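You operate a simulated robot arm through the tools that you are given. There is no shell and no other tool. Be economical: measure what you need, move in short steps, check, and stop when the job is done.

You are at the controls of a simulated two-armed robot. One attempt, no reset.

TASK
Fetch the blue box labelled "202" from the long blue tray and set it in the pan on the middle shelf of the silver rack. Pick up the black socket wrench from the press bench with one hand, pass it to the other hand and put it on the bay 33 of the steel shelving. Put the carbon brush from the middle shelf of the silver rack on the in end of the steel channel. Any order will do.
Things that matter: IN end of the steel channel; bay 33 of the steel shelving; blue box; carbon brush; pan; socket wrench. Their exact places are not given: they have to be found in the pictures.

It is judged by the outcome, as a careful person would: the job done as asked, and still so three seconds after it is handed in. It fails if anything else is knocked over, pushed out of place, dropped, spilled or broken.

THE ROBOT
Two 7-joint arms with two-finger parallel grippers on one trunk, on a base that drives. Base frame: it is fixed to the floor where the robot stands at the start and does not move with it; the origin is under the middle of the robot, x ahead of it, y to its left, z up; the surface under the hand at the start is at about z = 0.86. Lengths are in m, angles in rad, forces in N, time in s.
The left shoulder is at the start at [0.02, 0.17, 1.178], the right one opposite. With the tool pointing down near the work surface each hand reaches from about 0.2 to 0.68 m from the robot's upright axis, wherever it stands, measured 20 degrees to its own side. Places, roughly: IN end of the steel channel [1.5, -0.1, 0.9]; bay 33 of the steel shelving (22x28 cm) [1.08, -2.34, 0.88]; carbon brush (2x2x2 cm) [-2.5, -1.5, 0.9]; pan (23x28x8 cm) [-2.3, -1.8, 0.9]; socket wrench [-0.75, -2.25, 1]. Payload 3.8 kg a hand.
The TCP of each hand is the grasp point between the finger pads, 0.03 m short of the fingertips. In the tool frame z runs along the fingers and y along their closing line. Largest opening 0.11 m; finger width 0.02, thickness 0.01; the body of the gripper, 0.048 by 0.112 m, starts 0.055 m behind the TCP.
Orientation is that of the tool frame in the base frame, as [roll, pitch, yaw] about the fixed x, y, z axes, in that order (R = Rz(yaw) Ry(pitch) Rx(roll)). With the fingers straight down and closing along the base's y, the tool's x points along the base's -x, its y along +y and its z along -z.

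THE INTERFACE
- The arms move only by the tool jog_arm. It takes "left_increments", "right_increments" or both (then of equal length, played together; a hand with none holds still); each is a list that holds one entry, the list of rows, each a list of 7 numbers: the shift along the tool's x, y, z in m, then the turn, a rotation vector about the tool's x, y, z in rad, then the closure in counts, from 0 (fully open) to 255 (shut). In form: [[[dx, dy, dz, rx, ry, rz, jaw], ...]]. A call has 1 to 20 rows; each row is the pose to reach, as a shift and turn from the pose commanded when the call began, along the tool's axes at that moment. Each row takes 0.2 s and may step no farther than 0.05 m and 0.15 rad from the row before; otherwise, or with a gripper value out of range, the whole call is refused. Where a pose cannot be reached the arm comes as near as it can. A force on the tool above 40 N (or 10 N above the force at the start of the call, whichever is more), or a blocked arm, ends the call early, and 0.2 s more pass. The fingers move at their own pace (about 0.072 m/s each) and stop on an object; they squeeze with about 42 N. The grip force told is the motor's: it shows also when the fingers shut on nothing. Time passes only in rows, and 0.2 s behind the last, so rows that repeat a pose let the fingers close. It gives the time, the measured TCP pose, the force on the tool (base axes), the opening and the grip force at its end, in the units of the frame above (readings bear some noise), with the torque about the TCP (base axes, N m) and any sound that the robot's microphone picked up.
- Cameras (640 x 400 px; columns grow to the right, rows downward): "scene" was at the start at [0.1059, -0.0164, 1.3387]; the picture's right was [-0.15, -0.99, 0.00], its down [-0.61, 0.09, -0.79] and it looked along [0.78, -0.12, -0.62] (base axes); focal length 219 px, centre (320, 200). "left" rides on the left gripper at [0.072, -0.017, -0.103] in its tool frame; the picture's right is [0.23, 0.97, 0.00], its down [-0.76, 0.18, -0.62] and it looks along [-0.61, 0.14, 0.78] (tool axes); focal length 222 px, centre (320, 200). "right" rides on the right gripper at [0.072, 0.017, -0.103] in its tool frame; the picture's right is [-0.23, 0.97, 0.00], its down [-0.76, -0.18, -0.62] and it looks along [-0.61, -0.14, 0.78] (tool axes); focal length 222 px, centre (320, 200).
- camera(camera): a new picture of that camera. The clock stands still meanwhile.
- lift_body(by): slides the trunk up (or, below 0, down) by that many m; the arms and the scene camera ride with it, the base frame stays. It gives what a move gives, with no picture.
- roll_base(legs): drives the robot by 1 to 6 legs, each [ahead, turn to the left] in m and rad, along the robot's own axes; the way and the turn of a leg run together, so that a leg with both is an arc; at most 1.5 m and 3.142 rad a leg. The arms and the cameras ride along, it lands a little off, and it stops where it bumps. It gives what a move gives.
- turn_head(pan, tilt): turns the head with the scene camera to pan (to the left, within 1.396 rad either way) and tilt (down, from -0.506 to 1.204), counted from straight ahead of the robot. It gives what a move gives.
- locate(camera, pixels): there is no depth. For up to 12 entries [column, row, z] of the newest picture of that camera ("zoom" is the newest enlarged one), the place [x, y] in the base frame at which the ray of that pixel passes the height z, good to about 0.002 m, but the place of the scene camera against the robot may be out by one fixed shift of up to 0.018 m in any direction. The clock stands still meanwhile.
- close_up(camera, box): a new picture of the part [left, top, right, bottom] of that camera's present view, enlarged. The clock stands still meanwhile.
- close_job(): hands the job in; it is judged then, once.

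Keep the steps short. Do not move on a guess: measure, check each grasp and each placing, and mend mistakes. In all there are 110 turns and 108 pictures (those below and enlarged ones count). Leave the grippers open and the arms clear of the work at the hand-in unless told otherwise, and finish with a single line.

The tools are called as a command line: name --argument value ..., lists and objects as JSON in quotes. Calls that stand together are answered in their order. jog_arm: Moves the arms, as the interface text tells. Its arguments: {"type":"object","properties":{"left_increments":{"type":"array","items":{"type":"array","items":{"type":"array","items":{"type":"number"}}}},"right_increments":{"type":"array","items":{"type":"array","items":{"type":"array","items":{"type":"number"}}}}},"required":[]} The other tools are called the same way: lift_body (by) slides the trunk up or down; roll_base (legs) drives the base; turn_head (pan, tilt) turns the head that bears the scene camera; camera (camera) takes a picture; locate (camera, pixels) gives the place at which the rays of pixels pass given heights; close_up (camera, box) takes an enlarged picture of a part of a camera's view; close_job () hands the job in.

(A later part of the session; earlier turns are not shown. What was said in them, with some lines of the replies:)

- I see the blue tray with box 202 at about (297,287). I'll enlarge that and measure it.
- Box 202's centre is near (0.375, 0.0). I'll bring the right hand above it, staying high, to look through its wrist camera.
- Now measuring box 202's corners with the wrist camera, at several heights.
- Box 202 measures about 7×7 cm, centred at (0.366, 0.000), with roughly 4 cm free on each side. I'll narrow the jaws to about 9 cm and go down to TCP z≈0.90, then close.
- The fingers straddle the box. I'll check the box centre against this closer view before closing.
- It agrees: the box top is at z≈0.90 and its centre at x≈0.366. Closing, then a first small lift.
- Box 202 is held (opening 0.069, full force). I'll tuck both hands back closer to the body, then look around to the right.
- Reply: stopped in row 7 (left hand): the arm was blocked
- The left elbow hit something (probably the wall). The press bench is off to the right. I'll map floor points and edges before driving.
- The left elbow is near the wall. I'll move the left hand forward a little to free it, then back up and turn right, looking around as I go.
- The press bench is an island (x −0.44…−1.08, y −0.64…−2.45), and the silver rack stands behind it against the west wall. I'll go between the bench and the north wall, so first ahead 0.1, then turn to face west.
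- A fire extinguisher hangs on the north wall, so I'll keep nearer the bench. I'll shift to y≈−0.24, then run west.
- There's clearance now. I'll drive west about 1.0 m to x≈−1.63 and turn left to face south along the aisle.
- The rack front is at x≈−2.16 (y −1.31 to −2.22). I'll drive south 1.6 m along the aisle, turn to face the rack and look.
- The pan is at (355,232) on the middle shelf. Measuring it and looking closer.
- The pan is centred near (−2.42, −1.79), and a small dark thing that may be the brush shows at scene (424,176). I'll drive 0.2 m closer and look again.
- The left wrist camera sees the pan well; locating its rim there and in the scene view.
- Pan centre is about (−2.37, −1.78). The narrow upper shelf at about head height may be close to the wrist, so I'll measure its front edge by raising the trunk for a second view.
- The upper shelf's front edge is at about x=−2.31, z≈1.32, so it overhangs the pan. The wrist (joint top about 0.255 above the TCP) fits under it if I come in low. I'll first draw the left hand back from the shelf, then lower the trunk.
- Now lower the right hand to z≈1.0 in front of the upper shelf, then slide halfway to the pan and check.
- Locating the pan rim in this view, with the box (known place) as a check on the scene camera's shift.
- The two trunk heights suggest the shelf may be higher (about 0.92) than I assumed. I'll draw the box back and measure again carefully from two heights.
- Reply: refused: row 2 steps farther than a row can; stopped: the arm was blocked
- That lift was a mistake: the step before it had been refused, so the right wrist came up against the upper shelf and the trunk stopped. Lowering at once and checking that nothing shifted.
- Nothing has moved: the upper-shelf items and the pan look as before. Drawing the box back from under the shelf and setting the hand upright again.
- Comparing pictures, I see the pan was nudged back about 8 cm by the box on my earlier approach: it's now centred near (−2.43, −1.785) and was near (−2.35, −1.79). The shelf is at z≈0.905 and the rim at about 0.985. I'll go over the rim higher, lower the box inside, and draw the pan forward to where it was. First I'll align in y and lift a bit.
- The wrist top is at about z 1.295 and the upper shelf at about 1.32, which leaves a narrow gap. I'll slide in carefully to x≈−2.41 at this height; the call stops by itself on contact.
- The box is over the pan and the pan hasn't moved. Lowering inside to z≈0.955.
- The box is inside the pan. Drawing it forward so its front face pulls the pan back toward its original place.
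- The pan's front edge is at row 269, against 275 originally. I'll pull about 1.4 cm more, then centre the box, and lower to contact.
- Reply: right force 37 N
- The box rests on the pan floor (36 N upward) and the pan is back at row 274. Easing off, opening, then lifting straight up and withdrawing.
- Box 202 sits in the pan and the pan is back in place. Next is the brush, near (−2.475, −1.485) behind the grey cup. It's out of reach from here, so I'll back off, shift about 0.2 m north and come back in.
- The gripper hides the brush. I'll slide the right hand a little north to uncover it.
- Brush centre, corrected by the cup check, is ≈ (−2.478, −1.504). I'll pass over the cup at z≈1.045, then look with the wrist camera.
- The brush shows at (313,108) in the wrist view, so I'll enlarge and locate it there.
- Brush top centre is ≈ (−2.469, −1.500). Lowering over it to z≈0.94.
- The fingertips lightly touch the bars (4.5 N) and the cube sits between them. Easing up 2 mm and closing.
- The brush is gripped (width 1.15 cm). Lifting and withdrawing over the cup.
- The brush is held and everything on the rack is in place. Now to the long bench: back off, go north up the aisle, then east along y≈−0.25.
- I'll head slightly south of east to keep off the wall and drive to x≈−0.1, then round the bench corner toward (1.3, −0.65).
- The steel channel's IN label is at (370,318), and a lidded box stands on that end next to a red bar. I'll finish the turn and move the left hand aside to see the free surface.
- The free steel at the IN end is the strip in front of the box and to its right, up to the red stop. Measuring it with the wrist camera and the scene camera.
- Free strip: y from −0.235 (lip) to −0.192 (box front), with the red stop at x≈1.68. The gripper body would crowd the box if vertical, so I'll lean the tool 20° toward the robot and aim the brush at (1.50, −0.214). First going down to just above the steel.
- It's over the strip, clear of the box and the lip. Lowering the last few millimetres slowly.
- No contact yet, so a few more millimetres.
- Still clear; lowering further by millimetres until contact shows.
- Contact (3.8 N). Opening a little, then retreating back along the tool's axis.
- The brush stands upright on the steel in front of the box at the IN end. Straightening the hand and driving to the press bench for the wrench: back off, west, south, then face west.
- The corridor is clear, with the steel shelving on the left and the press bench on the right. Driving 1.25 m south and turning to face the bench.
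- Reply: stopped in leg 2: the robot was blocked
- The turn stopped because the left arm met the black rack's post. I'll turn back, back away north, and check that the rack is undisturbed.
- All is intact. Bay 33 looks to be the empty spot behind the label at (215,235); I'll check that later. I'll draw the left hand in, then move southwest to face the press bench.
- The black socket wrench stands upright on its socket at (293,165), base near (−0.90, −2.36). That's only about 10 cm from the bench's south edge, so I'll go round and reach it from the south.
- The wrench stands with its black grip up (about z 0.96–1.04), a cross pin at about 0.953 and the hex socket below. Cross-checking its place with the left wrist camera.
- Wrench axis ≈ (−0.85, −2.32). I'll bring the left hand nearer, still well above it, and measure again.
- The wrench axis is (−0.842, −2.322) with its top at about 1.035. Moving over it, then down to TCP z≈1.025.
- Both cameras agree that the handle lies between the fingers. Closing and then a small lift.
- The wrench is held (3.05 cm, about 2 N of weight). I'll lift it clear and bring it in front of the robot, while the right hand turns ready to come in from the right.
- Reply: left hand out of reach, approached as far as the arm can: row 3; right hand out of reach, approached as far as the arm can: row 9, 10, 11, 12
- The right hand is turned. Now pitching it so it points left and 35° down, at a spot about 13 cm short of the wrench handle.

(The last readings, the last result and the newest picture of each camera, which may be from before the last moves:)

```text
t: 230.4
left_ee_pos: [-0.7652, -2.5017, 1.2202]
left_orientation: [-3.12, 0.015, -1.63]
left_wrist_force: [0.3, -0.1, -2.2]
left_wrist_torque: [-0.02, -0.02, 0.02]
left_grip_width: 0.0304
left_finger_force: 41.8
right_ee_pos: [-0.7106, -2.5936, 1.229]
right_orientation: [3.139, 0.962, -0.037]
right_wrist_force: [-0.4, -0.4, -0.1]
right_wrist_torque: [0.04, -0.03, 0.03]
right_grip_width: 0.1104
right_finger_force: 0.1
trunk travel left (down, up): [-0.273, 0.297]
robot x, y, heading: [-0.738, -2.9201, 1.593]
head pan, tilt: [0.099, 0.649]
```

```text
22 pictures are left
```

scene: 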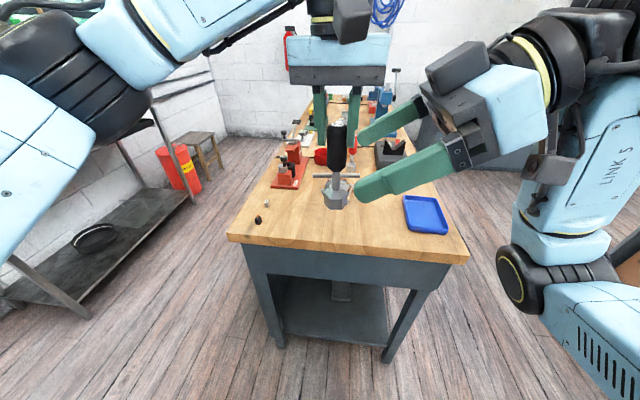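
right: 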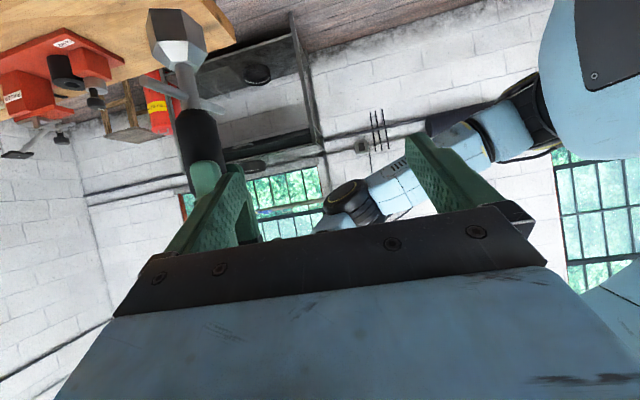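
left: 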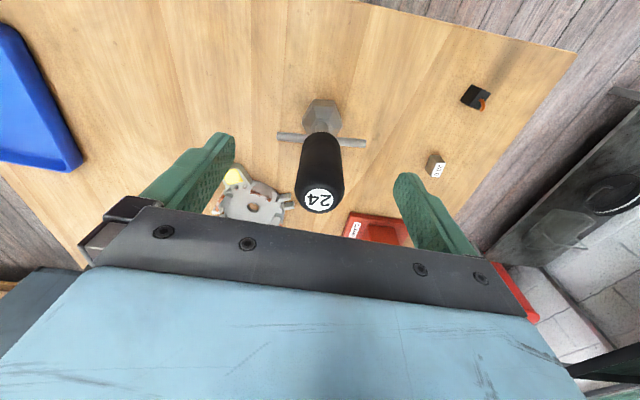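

The right hand points correctly, at (−0.711, −2.594, 1.229). I'll back it off slightly, line it up with the handle in y, and check.

jog_arm --right_increments '[[[0.013, 0, -0.026, 0, 0, 0, 0], [0.013, -0.03, -0.026, 0, 0, 0, 0], [0.013, -0.06, -0.026, 0, 0, 0, 0], [0.013, -0.091, -0.026, 0, 0, 0, 0], [0.013, -0.091, -0.026, 0, 0, 0, 0]]]'

close_up --camera "scene" --box '[250, 40, 506, 200]'

camera --camera "right"

```text
t: 231.6
left_ee_pos: [-0.7644, -2.5016, 1.2207]
left_orientation: [-3.121, 0.013, -1.629]
left_wrist_force: [0.3, 0.2, -2.0]
left_wrist_torque: [-0.03, 0.02, -0.02]
left_grip_width: 0.0305
left_finger_force: 42.2
right_ee_pos: [-0.6825, -2.5956, 1.2327]
right_orientation: [3.141, 0.959, -0.031]
right_wrist_force: [0.4, 0.1, 0.8]
right_wrist_torque: [0.01, -0.01, -0.03]
right_grip_width: 0.1099
right_finger_force: 0.1
right hand out of reach, approached as far as the arm can: row 2, 3, 4, 5
trunk travel left (down, up): [-0.273, 0.297]
robot x, y, heading: [-0.7359, -2.9173, 1.597]
head pan, tilt: [0.099, 0.649]
```

```text
2.50 times, centred on (378, 120) of scene
```

zoom: 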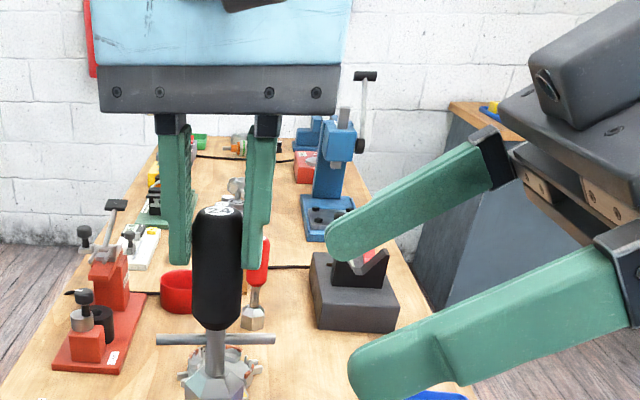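

```text
20 pictures are left
```

right: 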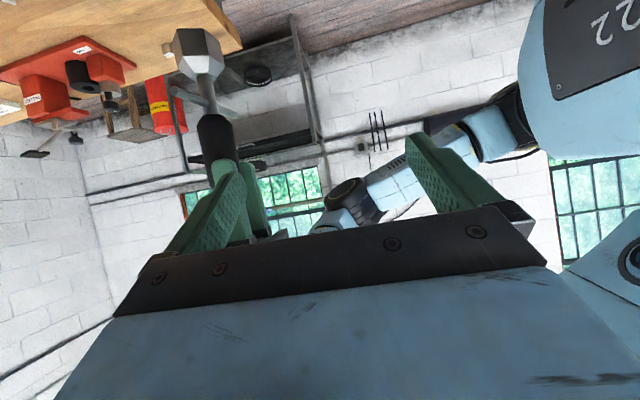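

The right hand can't go farther forward in this pose, so I'll bring the wrench back 9.4 cm with the left hand to line up with it.

jog_arm --left_increments '[[[0.03, 0, 0, 0, 0, 0, 255], [0.06, 0, 0, 0, 0, 0, 255], [0.085, 0, 0, 0, 0, 0, 255], [0.094, 0, 0, 0, 0, 0, 255], [0.094, 0, 0, 0, 0, 0, 255]]]'

camera --camera "right"

camera --camera "scene"

```text
t: 232.8
left_ee_pos: [-0.7694, -2.5955, 1.22]
left_orientation: [-3.122, 0.014, -1.629]
left_wrist_force: [-0.7, -1.0, -2.4]
left_wrist_torque: [-0.05, 0.01, -0.03]
left_grip_width: 0.0301
left_finger_force: 41.9
right_ee_pos: [-0.6824, -2.5961, 1.2333]
right_orientation: [3.142, 0.961, -0.029]
right_wrist_force: [0.0, 0.0, -0.1]
right_wrist_torque: [0.0, 0.0, -0.01]
right_grip_width: 0.1099
right_finger_force: 0.1
trunk travel left (down, up): [-0.273, 0.297]
robot x, y, heading: [-0.7363, -2.9192, 1.6]
head pan, tilt: [0.099, 0.649]
```

```text
19 pictures are left
```

right: 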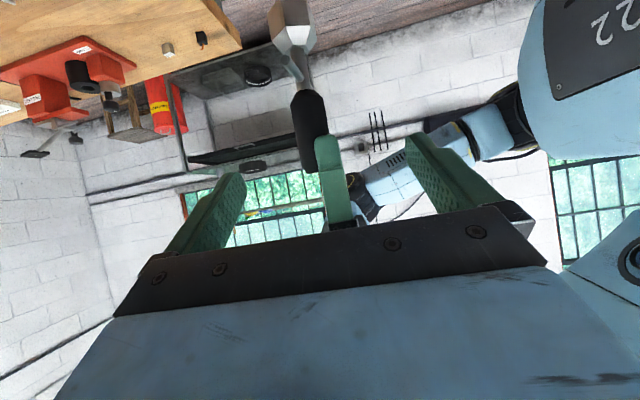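

```text
18 pictures are left
```

scene: 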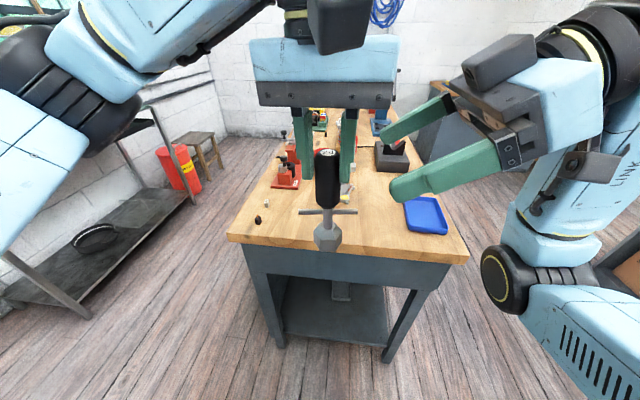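

The handle is centred between the right fingers. Advancing along the tool axis about 9.3 cm, then checking before closing.

jog_arm --right_increments '[[[0, 0, 0.025, 0, 0, 0, 0], [0, 0, 0.05, 0, 0, 0, 0], [0, 0, 0.07, 0, 0, 0, 0], [0, 0, 0.085, 0, 0, 0, 0], [0, 0, 0.093, 0, 0, 0, 0], [0, 0, 0.093, 0, 0, 0, 0]]]'

close_up --camera "scene" --box '[230, 60, 486, 220]'

```text
t: 234.2
left_ee_pos: [-0.7708, -2.5958, 1.2187]
left_orientation: [-3.119, 0.015, -1.629]
left_wrist_force: [0.0, 0.2, -2.0]
left_wrist_torque: [-0.07, -0.02, -0.04]
left_grip_width: 0.0306
left_finger_force: 42.0
right_ee_pos: [-0.721, -2.6013, 1.2068]
right_orientation: [3.131, 0.962, -0.045]
right_wrist_force: [0.1, 0.1, -0.7]
right_wrist_torque: [-0.02, -0.01, -0.01]
right_grip_width: 0.1101
right_finger_force: 0.1
right hand out of reach, approached as far as the arm can: row 1, 2, 3, 4, 5, 6
trunk travel left (down, up): [-0.273, 0.297]
robot x, y, heading: [-0.7357, -2.9172, 1.596]
head pan, tilt: [0.099, 0.649]
```

```text
2.50 times, centred on (358, 140) of scene
```

zoom: 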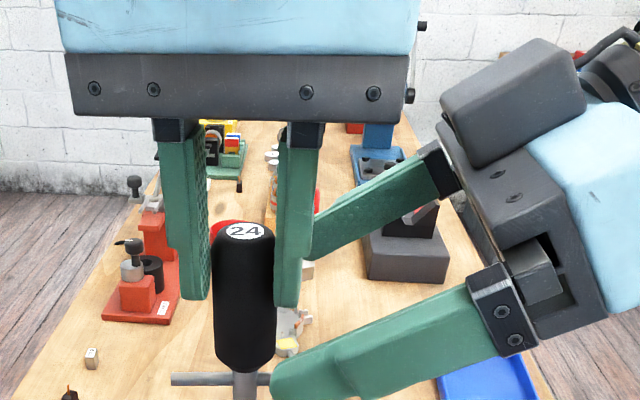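

The right hand is at its reach limit, and the two gripper bodies would crowd each other at the handle. Better: raise the wrench with the left hand so the right hand takes the hex socket lower down. I'll lift 10.8 cm, then shift 4 cm right into the open fingers.

jog_arm --left_increments '[[[0, 0, -0.035, 0, 0, 0, 255], [0, 0, -0.07, 0, 0, 0, 255], [0.003, 0, -0.109, 0, 0, 0, 255], [0.003, 0, -0.109, 0, 0, 0, 255], [0.003, -0.015, -0.109, 0, 0, 0, 255], [0.003, -0.03, -0.109, 0, 0, 0, 255], [0.003, -0.04, -0.109, 0, 0, 0, 255], [0.003, -0.04, -0.109, 0, 0, 0, 255]]]'

camera --camera "right"

camera --camera "scene"

```text
t: 236.0
left_ee_pos: [-0.7313, -2.6022, 1.3289]
left_orientation: [-3.12, 0.015, -1.629]
left_wrist_force: [-0.1, -0.7, -2.1]
left_wrist_torque: [-0.01, -0.02, 0.0]
left_grip_width: 0.0306
left_finger_force: 42.0
right_ee_pos: [-0.7225, -2.601, 1.2051]
right_orientation: [3.13, 0.963, -0.047]
right_wrist_force: [0.6, -0.5, 0.5]
right_wrist_torque: [-0.01, 0.02, 0.02]
right_grip_width: 0.1101
right_finger_force: 0.1
trunk travel left (down, up): [-0.273, 0.297]
robot x, y, heading: [-0.7384, -2.9176, 1.594]
head pan, tilt: [0.099, 0.649]
```

```text
16 pictures are left
```

right: 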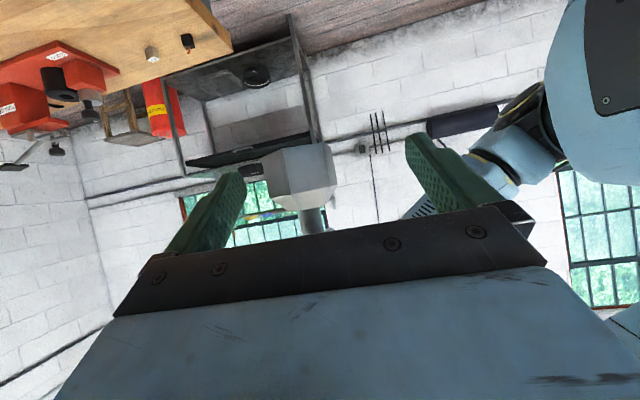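

```text
15 pictures are left
```

scene: 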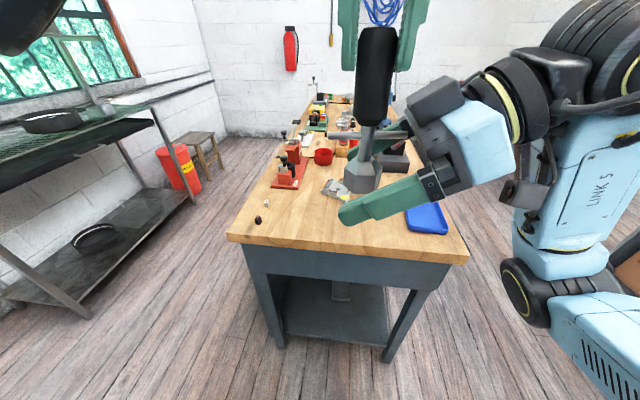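

The hex socket is between the right fingers. Closing the right hand on it while the left keeps hold.

jog_arm --right_increments '[[[0, 0, 0, 0, 0, 0, 90], [0, 0, 0, 0, 0, 0, 150], [0, 0, 0, 0, 0, 0, 200], [0, 0, 0, 0, 0, 0, 255], [0, 0, 0, 0, 0, 0, 255], [0, 0, 0, 0, 0, 0, 255]]]'

close_up --camera "scene" --box '[280, 0, 536, 240]'

```text
t: 237.4
left_ee_pos: [-0.7311, -2.6024, 1.3294]
left_orientation: [-3.121, 0.009, -1.632]
left_wrist_force: [-0.1, -23.0, 7.8]
left_wrist_torque: [-1.17, -0.31, -0.36]
left_grip_width: 0.0304
left_finger_force: 42.2
right_ee_pos: [-0.7219, -2.6001, 1.206]
right_orientation: [3.124, 0.961, -0.054]
right_wrist_force: [0.5, 22.3, -7.4]
right_wrist_torque: [-1.54, 0.2, 0.17]
right_grip_width: 0.0401
right_finger_force: 42.4
trunk travel left (down, up): [-0.273, 0.297]
robot x, y, heading: [-0.736, -2.9131, 1.593]
head pan, tilt: [0.099, 0.649]
```

```text
1.67 times, centred on (408, 120) of scene
```

zoom: 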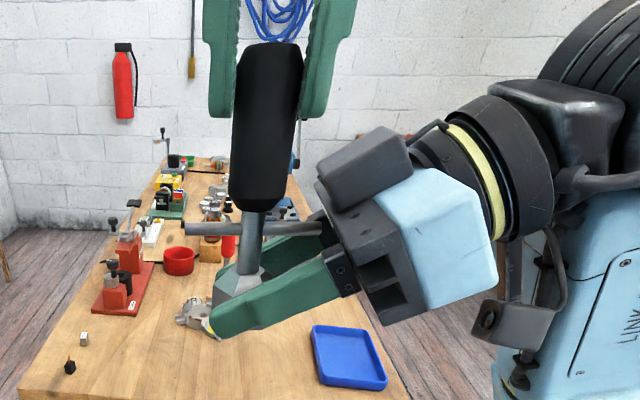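

Both hands hold it (right opening 4.0 cm), with about 23 N of sideways strain. I'll relax the left hand 4 mm toward the robot, then open it and lift it away.

jog_arm --left_increments '[[[0.002, 0, 0, 0, 0, 0, 255], [0.004, 0, 0, 0, 0, 0, 255], [0.004, 0, 0, 0, 0, 0, 255]]]'

```text
t: 238.2
left_ee_pos: [-0.7318, -2.6059, 1.3291]
left_orientation: [-3.119, 0.015, -1.626]
left_wrist_force: [0.5, -7.1, 16.5]
left_wrist_torque: [-0.26, -0.33, -0.3]
left_grip_width: 0.0306
left_finger_force: 42.2
right_ee_pos: [-0.7222, -2.6004, 1.2057]
right_orientation: [3.13, 0.96, -0.042]
right_wrist_force: [-0.7, 6.3, -16.2]
right_wrist_torque: [-0.5, 0.08, 0.24]
right_grip_width: 0.0404
right_finger_force: 42.6
trunk travel left (down, up): [-0.273, 0.297]
robot x, y, heading: [-0.7369, -2.9173, 1.594]
head pan, tilt: [0.099, 0.649]
```

jog_arm --left_increments '[[[0, 0, -0.002, 0, 0, 0, 200], [0, 0, -0.002, 0, 0, 0, 120], [0, 0, -0.002, 0, 0, 0, 60], [0, 0, -0.002, 0, 0, 0, 30], [0, 0, -0.03, 0, 0, 0, 30], [0, 0, -0.06, 0, 0, 0, 30], [0, 0.03, -0.075, 0, 0, 0, 30], [0, 0.07, -0.075, 0, 0, 0, 30], [0, 0.11, -0.075, 0, 0, 0, 30], [0, 0.15, -0.075, 0, 0, 0, 30], [0, 0.15, -0.075, 0, 0, 0, 30]]]'

camera --camera "scene"

```text
t: 240.6
left_ee_pos: [-0.8834, -2.5991, 1.4007]
left_orientation: [-3.123, 0.011, -1.63]
left_wrist_force: [-1.5, -0.3, 0.8]
left_wrist_torque: [0.0, 0.02, 0.02]
left_grip_width: 0.0972
left_finger_force: 0.1
right_ee_pos: [-0.7208, -2.5999, 1.2066]
right_orientation: [3.129, 0.963, -0.046]
right_wrist_force: [-0.1, -0.2, -2.3]
right_wrist_torque: [0.02, -0.01, 0.01]
right_grip_width: 0.0381
right_finger_force: 42.0
trunk travel left (down, up): [-0.273, 0.297]
robot x, y, heading: [-0.7421, -2.9198, 1.599]
head pan, tilt: [0.099, 0.649]
```

```text
13 pictures are left
```

scene: 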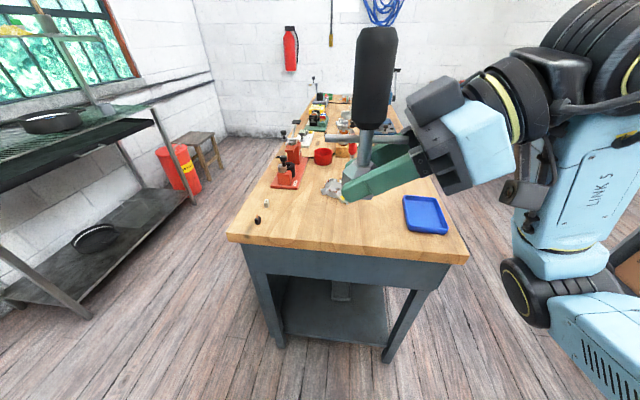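

The handover is done: the right hand alone holds the wrench upright by its hex (3.8 cm). Now I'll turn the right hand about the vertical to point forward, and draw it a little to the right.

jog_arm --right_increments '[[[0.006, -0.005, -0.013, 0.107, 0, 0.074, 255], [0.012, -0.01, -0.026, 0.213, 0, 0.149, 255], [0.018, -0.015, -0.039, 0.32, 0, 0.223, 255], [0.024, -0.02, -0.052, 0.426, 0, 0.297, 255], [0.03, -0.025, -0.065, 0.533, 0, 0.372, 255], [0.036, -0.03, -0.078, 0.64, 0, 0.446, 255], [0.042, -0.035, -0.091, 0.746, 0, 0.52, 255], [0.048, -0.04, -0.104, 0.853, 0, 0.595, 255], [0.054, -0.045, -0.117, 0.959, 0, 0.669, 255], [0.06, -0.05, -0.13, 1.066, 0, 0.744, 255], [0.066, -0.054, -0.143, 1.173, 0, 0.818, 255], [0.072, -0.058, -0.156, 1.28, 0, 0.892, 255], [0.072, -0.058, -0.156, 1.28, 0, 0.892, 255]]]' --left_increments '[[[0.01, 0, 0.01, 0, 0, 0, 30], [0.02, 0, 0.02, 0, 0, 0, 30], [0.03, 0, 0.03, 0, 0, 0, 30], [0.04, 0, 0.04, 0, 0, 0, 30], [0.04, 0, 0.05, 0, 0, 0, 30], [0.04, 0, 0.05, 0, 0, 0, 30], [0.04, 0, 0.05, 0, 0, 0, 30], [0.04, 0, 0.05, 0, 0, 0, 30], [0.04, 0, 0.05, 0, 0, 0, 30], [0.04, 0, 0.05, 0, 0, 0, 30], [0.04, 0, 0.05, 0, 0, 0, 30], [0.04, 0, 0.05, 0, 0, 0, 30], [0.04, 0, 0.05, 0, 0, 0, 30]]]'

camera --camera "scene"

```text
t: 243.4
left_ee_pos: [-0.8855, -2.6378, 1.3505]
left_orientation: [-3.12, 0.014, -1.629]
left_wrist_force: [0.1, 0.2, 0.0]
left_wrist_torque: [0.01, 0.01, 0.02]
left_grip_width: 0.0969
left_finger_force: 0.1
right_ee_pos: [-0.5535, -2.5466, 1.2389]
right_orientation: [-3.137, 0.964, -1.59]
right_wrist_force: [-0.1, -0.3, -2.1]
right_wrist_torque: [-0.02, 0.02, -0.02]
right_grip_width: 0.0376
right_finger_force: 41.6
trunk travel left (down, up): [-0.273, 0.297]
robot x, y, heading: [-0.7384, -2.9198, 1.599]
head pan, tilt: [0.099, 0.649]
```

```text
12 pictures are left
```

scene: 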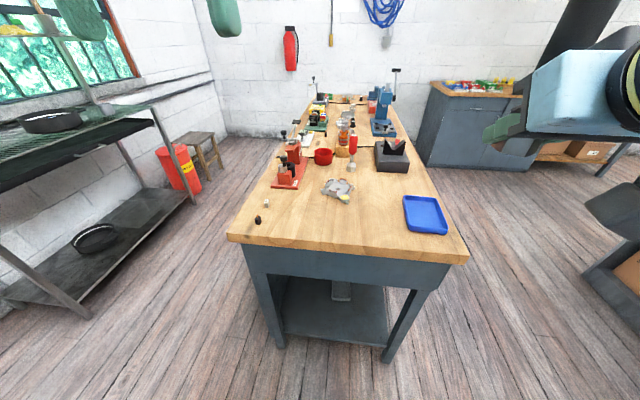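

The hand now points forward with the wrench held. Driving: turn east, on to x≈0, north to y≈−2.0, then turn toward the shelving.

roll_base --legs '[[0, -1.6], [0.72, 0], [0, 1.57], [0.9, 0], [0, -1.8]]'

turn_head --pan 0.0 --tilt 0.5

camera --camera "scene"

```text
t: 263.8
left_ee_pos: [0.2996, -1.9486, 1.3507]
left_orientation: [-3.121, 0.016, 2.841]
left_wrist_force: [0.3, -0.7, 0.8]
left_wrist_torque: [-0.01, 0.04, 0.02]
left_grip_width: 0.0972
left_finger_force: 0.0
right_ee_pos: [0.3053, -2.2933, 1.2377]
right_orientation: [-3.139, 0.961, 2.88]
right_wrist_force: [-0.8, -0.2, -2.5]
right_wrist_torque: [0.03, -0.01, 0.01]
right_grip_width: 0.037
right_finger_force: 41.5
trunk travel left (down, up): [-0.273, 0.297]
robot x, y, heading: [-0.0109, -2.0228, -0.22]
head pan, tilt: [0.099, 0.649]
```

```text
t: 264.5
left_ee_pos: [0.3001, -1.9473, 1.3502]
left_orientation: [-3.12, 0.015, 2.84]
left_wrist_force: [0.1, 0.1, 0.3]
left_wrist_torque: [-0.03, -0.01, 0.03]
left_grip_width: 0.0969
left_finger_force: 0.1
right_ee_pos: [0.305, -2.2927, 1.2365]
right_orientation: [-3.138, 0.963, 2.88]
right_wrist_force: [-0.3, -0.1, -2.4]
right_wrist_torque: [0.0, 0.05, 0.02]
right_grip_width: 0.037
right_finger_force: 42.0
trunk travel left (down, up): [-0.273, 0.297]
robot x, y, heading: [-0.0104, -2.0217, -0.219]
head pan, tilt: [0.0, 0.499]
```

```text
11 pictures are left
```

scene: 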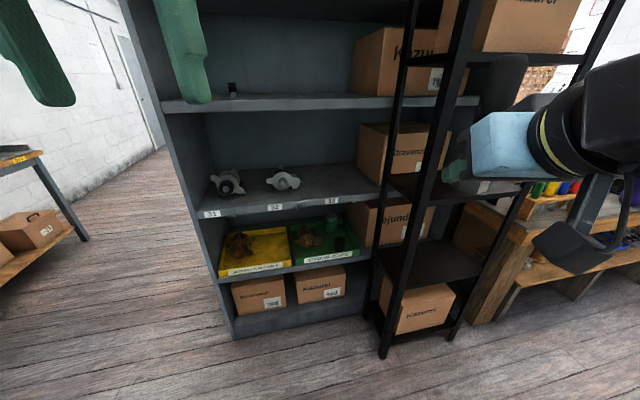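

locate --camera "scene" --pixels '[[333, 201, 0.86], [275, 207, 0.86], [333, 195, 0.875], [325, 182, 0.875], [297, 185, 0.875], [358, 182, 0.875], [372, 320, 0], [383, 356, 0], [330, 168, 0.875]]'

close_up --camera "scene" --box '[240, 80, 496, 240]'

```text
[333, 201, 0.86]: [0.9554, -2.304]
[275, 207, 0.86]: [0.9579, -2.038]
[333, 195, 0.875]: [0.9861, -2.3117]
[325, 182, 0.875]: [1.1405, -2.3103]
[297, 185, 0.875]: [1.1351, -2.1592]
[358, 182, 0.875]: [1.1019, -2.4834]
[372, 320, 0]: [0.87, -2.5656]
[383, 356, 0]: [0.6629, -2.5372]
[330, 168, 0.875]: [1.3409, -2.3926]
```

```text
2.50 times, centred on (368, 160) of scene
```

zoom: 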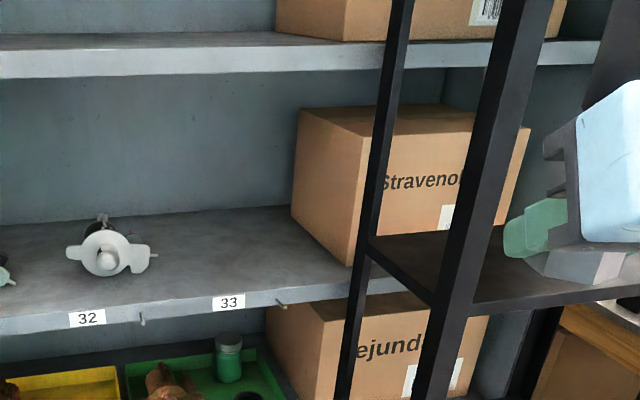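

Bay 33 is the empty spot behind its label, between about y −2.18 and −2.43, and I aim for (1.06, −2.31). To keep the elbows clear of the black rack and the shelving, I'll shift 0.16 m north, extend the arm there, then drive straight in.

roll_base --legs '[[0, 1.57], [0.16, 0], [0, -1.55]]'

```text
t: 273.5
left_ee_pos: [0.3306, -1.7828, 1.3505]
left_orientation: [-3.12, 0.013, 2.872]
left_wrist_force: [0.6, 0.1, 1.3]
left_wrist_torque: [0.02, 0.02, 0.0]
left_grip_width: 0.0968
left_finger_force: 0.1
right_ee_pos: [0.3465, -2.1272, 1.2367]
right_orientation: [-3.136, 0.961, 2.912]
right_wrist_force: [0.0, 0.5, -2.7]
right_wrist_torque: [0.01, 0.03, 0.0]
right_grip_width: 0.0371
right_finger_force: 41.5
trunk travel left (down, up): [-0.273, 0.297]
robot x, y, heading: [0.0241, -1.8631, -0.193]
head pan, tilt: [0.0, 0.499]
```

In position. Extending the arm forward and down along the tool axis to TCP z≈0.965, out in front of the shelving.

jog_arm --right_increments '[[[0.001, -0.001, 0.04, 0, 0, 0, 255], [0.002, -0.002, 0.08, 0, 0, 0, 255], [0.003, -0.003, 0.12, 0, 0, 0, 255], [0.004, -0.004, 0.16, 0, 0, 0, 255], [0.005, -0.005, 0.2, 0, 0, 0, 255], [0.006, -0.006, 0.24, 0, 0, 0, 255], [0.007, -0.007, 0.28, 0, 0, 0, 255], [0.008, -0.008, 0.32, 0, 0, 0, 255], [0.009, -0.009, 0.36, 0, 0, 0, 255], [0.009, -0.01, 0.4, 0, 0, 0, 255], [0.009, -0.01, 0.435, 0, 0, 0, 255], [0.009, -0.01, 0.4617, 0, 0, 0, 255], [0.009, -0.01, 0.4617, 0, 0, 0, 255]]]'

camera --camera "scene"

```text
t: 276.3
left_ee_pos: [0.3296, -1.7836, 1.3509]
left_orientation: [-3.121, 0.015, 2.87]
left_wrist_force: [-0.1, 0.7, 0.9]
left_wrist_torque: [0.03, 0.01, 0.03]
left_grip_width: 0.0967
left_finger_force: 0.0
right_ee_pos: [0.708, -2.2223, 0.9662]
right_orientation: [-3.138, 0.961, 2.912]
right_wrist_force: [-0.2, -0.3, -3.2]
right_wrist_torque: [0.03, 0.09, -0.02]
right_grip_width: 0.0371
right_finger_force: 41.9
trunk travel left (down, up): [-0.273, 0.297]
robot x, y, heading: [0.0268, -1.865, -0.187]
head pan, tilt: [0.0, 0.499]
```

```text
9 pictures are left
```

scene: 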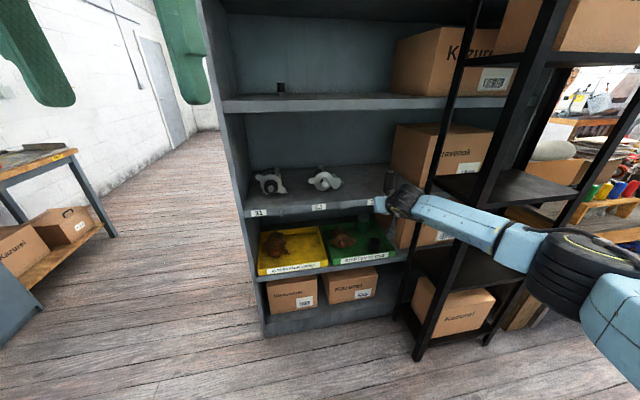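

The arm's extended and the wrench is held. Driving straight in 0.345 m to bring the wrench over bay 33, about 4 cm above the shelf.

roll_base --legs '[[0.345, 0]]'

close_up --camera "scene" --box '[230, 40, 630, 290]'

```text
t: 278.6
left_ee_pos: [0.6685, -1.8472, 1.3509]
left_orientation: [-3.121, 0.014, 2.875]
left_wrist_force: [-0.6, 0.0, -0.7]
left_wrist_torque: [-0.02, 0.04, 0.01]
left_grip_width: 0.0968
left_finger_force: 0.0
right_ee_pos: [1.0473, -2.2864, 0.9662]
right_orientation: [-3.136, 0.959, 2.914]
right_wrist_force: [0.4, 0.2, -3.4]
right_wrist_torque: [0.0, -0.02, 0.0]
right_grip_width: 0.0369
right_finger_force: 42.3
trunk travel left (down, up): [-0.273, 0.297]
robot x, y, heading: [0.3654, -1.9327, -0.19]
head pan, tilt: [0.0, 0.499]
```

```text
1.60 times, centred on (430, 165) of scene
```

zoom: 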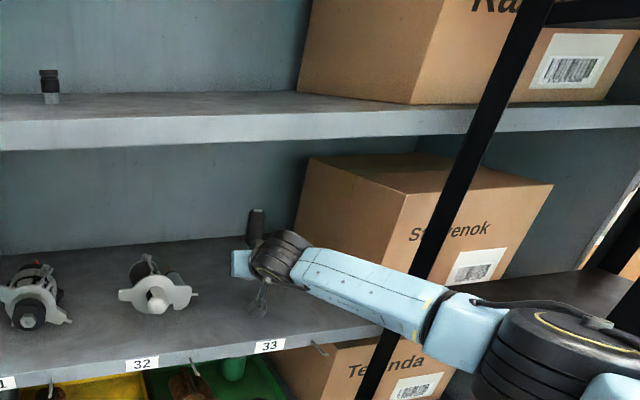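

The wrench is over bay 33. Lowering gently: 3.5 cm first, then small steps.

jog_arm --right_increments '[[[0.0123, 0, 0.0086, 0, 0, 0, 255], [0.0205, 0, 0.0143, 0, 0, 0, 255], [0.0287, 0, 0.02, 0, 0, 0, 255], [0.0287, 0, 0.02, 0, 0, 0, 255]]]'

camera --camera "right"

```text
t: 279.6
left_ee_pos: [0.6684, -1.8472, 1.3498]
left_orientation: [-3.119, 0.014, 2.872]
left_wrist_force: [-0.3, 0.5, 0.1]
left_wrist_torque: [0.0, 0.0, 0.0]
left_grip_width: 0.0971
left_finger_force: 0.1
right_ee_pos: [1.0478, -2.2871, 0.9318]
right_orientation: [-3.135, 0.962, 2.912]
right_wrist_force: [0.2, 0.0, -2.5]
right_wrist_torque: [-0.02, 0.04, -0.03]
right_grip_width: 0.0371
right_finger_force: 42.4
trunk travel left (down, up): [-0.273, 0.297]
robot x, y, heading: [0.3636, -1.9329, -0.189]
head pan, tilt: [0.0, 0.499]
```

```text
7 pictures are left
```

right: 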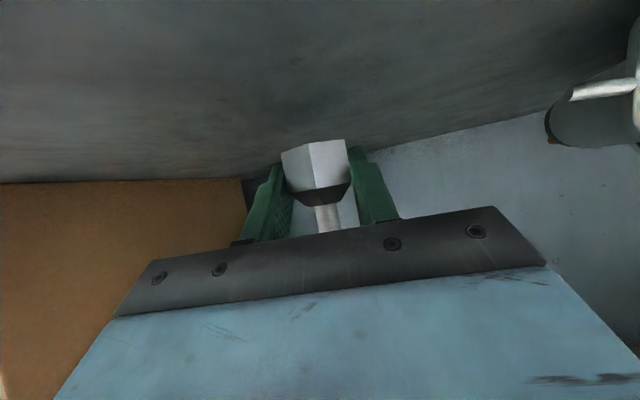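

jog_arm --right_increments '[[[0.0033, 0, 0.0023, 0, 0, 0, 255], [0.0066, 0, 0.0046, 0, 0, 0, 255], [0.009, 0, 0.0063, 0, 0, 0, 255], [0.009, 0, 0.0063, 0, 0, 0, 255]]]'

```text
t: 280.6
left_ee_pos: [0.6685, -1.8478, 1.3507]
left_orientation: [-3.12, 0.013, 2.872]
left_wrist_force: [-0.2, 0.7, 0.0]
left_wrist_torque: [-0.02, 0.01, -0.02]
left_grip_width: 0.097
left_finger_force: 0.0
right_ee_pos: [1.0475, -2.2881, 0.9203]
right_orientation: [-3.136, 0.961, 2.914]
right_wrist_force: [0.3, -0.5, -2.6]
right_wrist_torque: [0.0, 0.01, -0.02]
right_grip_width: 0.0369
right_finger_force: 42.3
trunk travel left (down, up): [-0.273, 0.297]
robot x, y, heading: [0.3589, -1.9342, -0.19]
head pan, tilt: [0.0, 0.499]
```

No contact yet; 6 mm more in small steps.

jog_arm --right_increments '[[[0.0016, 0, 0.0011, 0, 0, 0, 255], [0.0033, 0, 0.0023, 0, 0, 0, 255], [0.0049, 0, 0.0034, 0, 0, 0, 255], [0.0049, 0, 0.0034, 0, 0, 0, 255]]]'

```text
t: 281.6
left_ee_pos: [0.6694, -1.8478, 1.3504]
left_orientation: [-3.123, 0.014, 2.873]
left_wrist_force: [0.1, 0.0, -0.8]
left_wrist_torque: [0.03, -0.03, -0.01]
left_grip_width: 0.0968
left_finger_force: 0.1
right_ee_pos: [1.0473, -2.2868, 0.9143]
right_orientation: [-3.138, 0.961, 2.914]
right_wrist_force: [-0.8, 0.0, -2.7]
right_wrist_torque: [0.0, 0.04, -0.01]
right_grip_width: 0.0369
right_finger_force: 41.6
trunk travel left (down, up): [-0.273, 0.297]
robot x, y, heading: [0.362, -1.9339, -0.184]
head pan, tilt: [0.0, 0.499]
```

jog_arm --right_increments '[[[0.0016, 0, 0.0011, 0, 0, 0, 255], [0.0033, 0, 0.0023, 0, 0, 0, 255], [0.0049, 0, 0.0034, 0, 0, 0, 255], [0.0049, 0, 0.0034, 0, 0, 0, 255]]]'

close_up --camera "right" --box '[220, 100, 420, 250]'

```text
t: 282.6
left_ee_pos: [0.6679, -1.8471, 1.3506]
left_orientation: [-3.121, 0.013, 2.875]
left_wrist_force: [-0.1, 0.2, -0.6]
left_wrist_torque: [0.01, -0.01, 0.01]
left_grip_width: 0.0969
left_finger_force: 0.0
right_ee_pos: [1.0474, -2.2871, 0.9095]
right_orientation: [-3.139, 0.961, 2.913]
right_wrist_force: [0.6, 0.5, -2.4]
right_wrist_torque: [0.05, 0.06, 0.03]
right_grip_width: 0.037
right_finger_force: 42.2
trunk travel left (down, up): [-0.273, 0.297]
robot x, y, heading: [0.3635, -1.9296, -0.191]
head pan, tilt: [0.0, 0.499]
```

```text
2.67 times, centred on (320, 175) of right
```

zoom: 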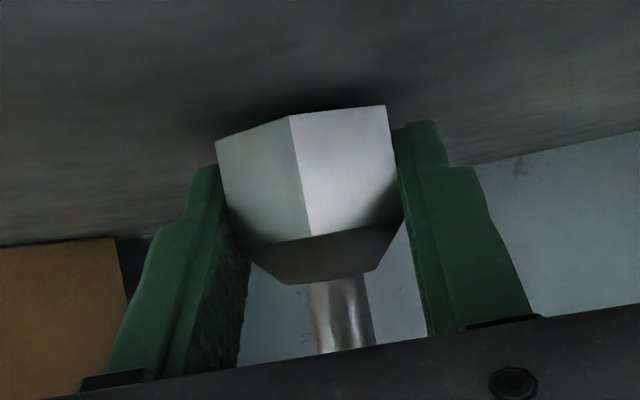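

The shadow shows the base is close to the shelf. Continuing in small steps.

jog_arm --right_increments '[[[0.0016, 0, 0.0011, 0, 0, 0, 255], [0.0033, 0, 0.0023, 0, 0, 0, 255], [0.0049, 0, 0.0034, 0, 0, 0, 255], [0.0049, 0, 0.0034, 0, 0, 0, 255]]]'

```text
t: 283.6
left_ee_pos: [0.6671, -1.848, 1.3512]
left_orientation: [-3.12, 0.014, 2.872]
left_wrist_force: [0.1, -0.2, 0.5]
left_wrist_torque: [0.01, 0.0, 0.0]
left_grip_width: 0.0971
left_finger_force: 0.0
right_ee_pos: [1.0465, -2.287, 0.9052]
right_orientation: [-3.138, 0.967, 2.91]
right_wrist_force: [0.5, -1.3, 4.8]
right_wrist_torque: [0.1, -0.15, -0.03]
right_grip_width: 0.037
right_finger_force: 42.1
trunk travel left (down, up): [-0.273, 0.297]
robot x, y, heading: [0.3656, -1.9307, -0.191]
head pan, tilt: [0.0, 0.499]
```

Contact. Pressing 2 mm to seat it, then checking the tilt before release.

jog_arm --right_increments '[[[0.0016, 0, 0.0011, 0, 0, 0, 255], [0.0016, 0, 0.0011, 0, 0, 0, 255]]]'

close_up --camera "scene" --box '[330, 120, 480, 270]'

```text
t: 284.2
left_ee_pos: [0.6655, -1.8469, 1.3512]
left_orientation: [-3.121, 0.016, 2.873]
left_wrist_force: [-0.2, -0.2, 1.2]
left_wrist_torque: [0.0, 0.03, 0.0]
left_grip_width: 0.0968
left_finger_force: 0.0
right_ee_pos: [1.0465, -2.2862, 0.9052]
right_orientation: [-3.14, 0.968, 2.912]
right_wrist_force: [4.2, -3.0, 15.6]
right_wrist_torque: [0.18, -0.51, -0.24]
right_grip_width: 0.0368
right_finger_force: 41.7
trunk travel left (down, up): [-0.273, 0.297]
robot x, y, heading: [0.3611, -1.9312, -0.189]
head pan, tilt: [0.0, 0.499]
```

```text
2.67 times, centred on (405, 195) of scene
```

zoom: 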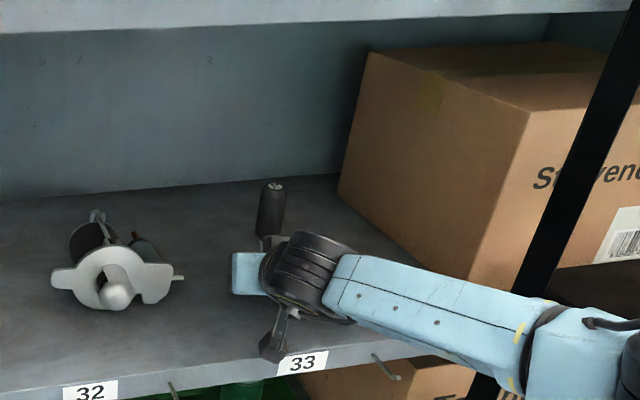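

The wrench stands in bay 33 between its two pegs. Easing off, opening slowly and drawing straight back along the tool axis.

jog_arm --right_increments '[[[-0.001, 0, -0.0007, 0, 0, 0, 255], [-0.0012, 0, -0.0008, 0, 0, 0, 150], [-0.0012, 0, -0.0008, 0, 0, 0, 80], [-0.0012, 0, -0.0008, 0, 0, 0, 20], [-0.0012, 0, -0.0008, 0, 0, 0, 0], [-0.0012, 0, -0.02, 0, 0, 0, 0], [-0.0012, 0, -0.045, 0, 0, 0, 0], [-0.0012, 0, -0.08, 0, 0, 0, 0], [-0.0012, 0, -0.12, 0, 0, 0, 0], [-0.0012, 0, -0.12, 0, 0, 0, 0]]]'

camera --camera "right"

```text
t: 286.4
left_ee_pos: [0.6676, -1.8448, 1.3493]
left_orientation: [-3.121, 0.013, 2.873]
left_wrist_force: [-0.3, -0.7, -1.2]
left_wrist_torque: [0.02, -0.01, -0.01]
left_grip_width: 0.0969
left_finger_force: 0.2
right_ee_pos: [0.9533, -2.2636, 0.97]
right_orientation: [-3.139, 0.963, 2.914]
right_wrist_force: [0.7, 1.2, 0.6]
right_wrist_torque: [0.0, -0.04, -0.05]
right_grip_width: 0.11
right_finger_force: 0.1
trunk travel left (down, up): [-0.273, 0.297]
robot x, y, heading: [0.3631, -1.9331, -0.193]
head pan, tilt: [0.0, 0.499]
```

```text
4 pictures are left
```

right: 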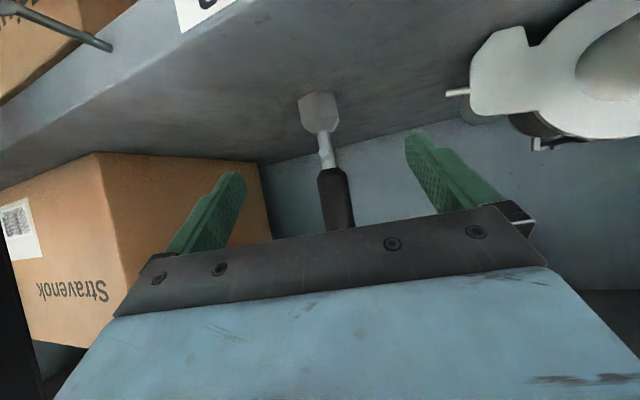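

The wrench stands upright on its own and the right hand is clear. Backing straight out and taking a final look.

roll_base --legs '[[-0.35, 0]]'

close_up --camera "scene" --box '[230, 80, 486, 240]'

```text
t: 288.7
left_ee_pos: [0.3242, -1.7827, 1.35]
left_orientation: [-3.121, 0.013, 2.871]
left_wrist_force: [-0.5, -1.0, -0.1]
left_wrist_torque: [0.01, -0.04, 0.03]
left_grip_width: 0.0969
left_finger_force: 0.1
right_ee_pos: [0.6092, -2.1988, 0.9721]
right_orientation: [-3.139, 0.963, 2.91]
right_wrist_force: [-0.2, 0.3, 0.3]
right_wrist_torque: [-0.03, 0.0, 0.03]
right_grip_width: 0.1102
right_finger_force: 0.0
trunk travel left (down, up): [-0.273, 0.297]
robot x, y, heading: [0.0265, -1.8683, -0.189]
head pan, tilt: [0.0, 0.499]
```

```text
2.50 times, centred on (358, 160) of scene
```

zoom: 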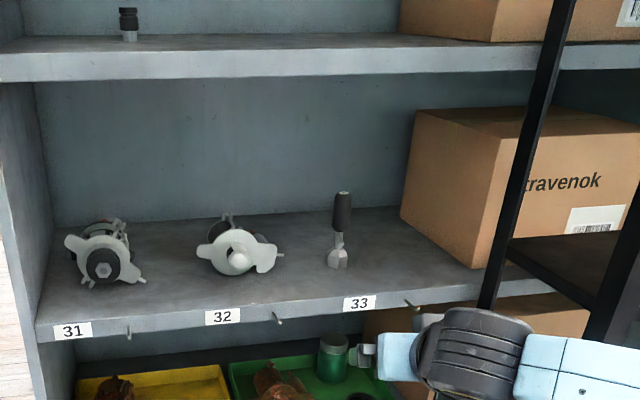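

The wrench stands upright in bay 33, box 202 is in the pan, and the brush is on the IN end. Both hands are open and clear, so I'm handing in.

close_job

```text
The job is handed in.
```

I finished all three and handed the job in: box 202 is in the pan, the carbon brush is on the IN end, and the socket wrench went from the left hand to the right and stands in bay 33; on the way I nudged the pan back about 8 cm and returned it by eye, and bumped the silver rack's upper shelf and the black rack once each without anything appearing to move.
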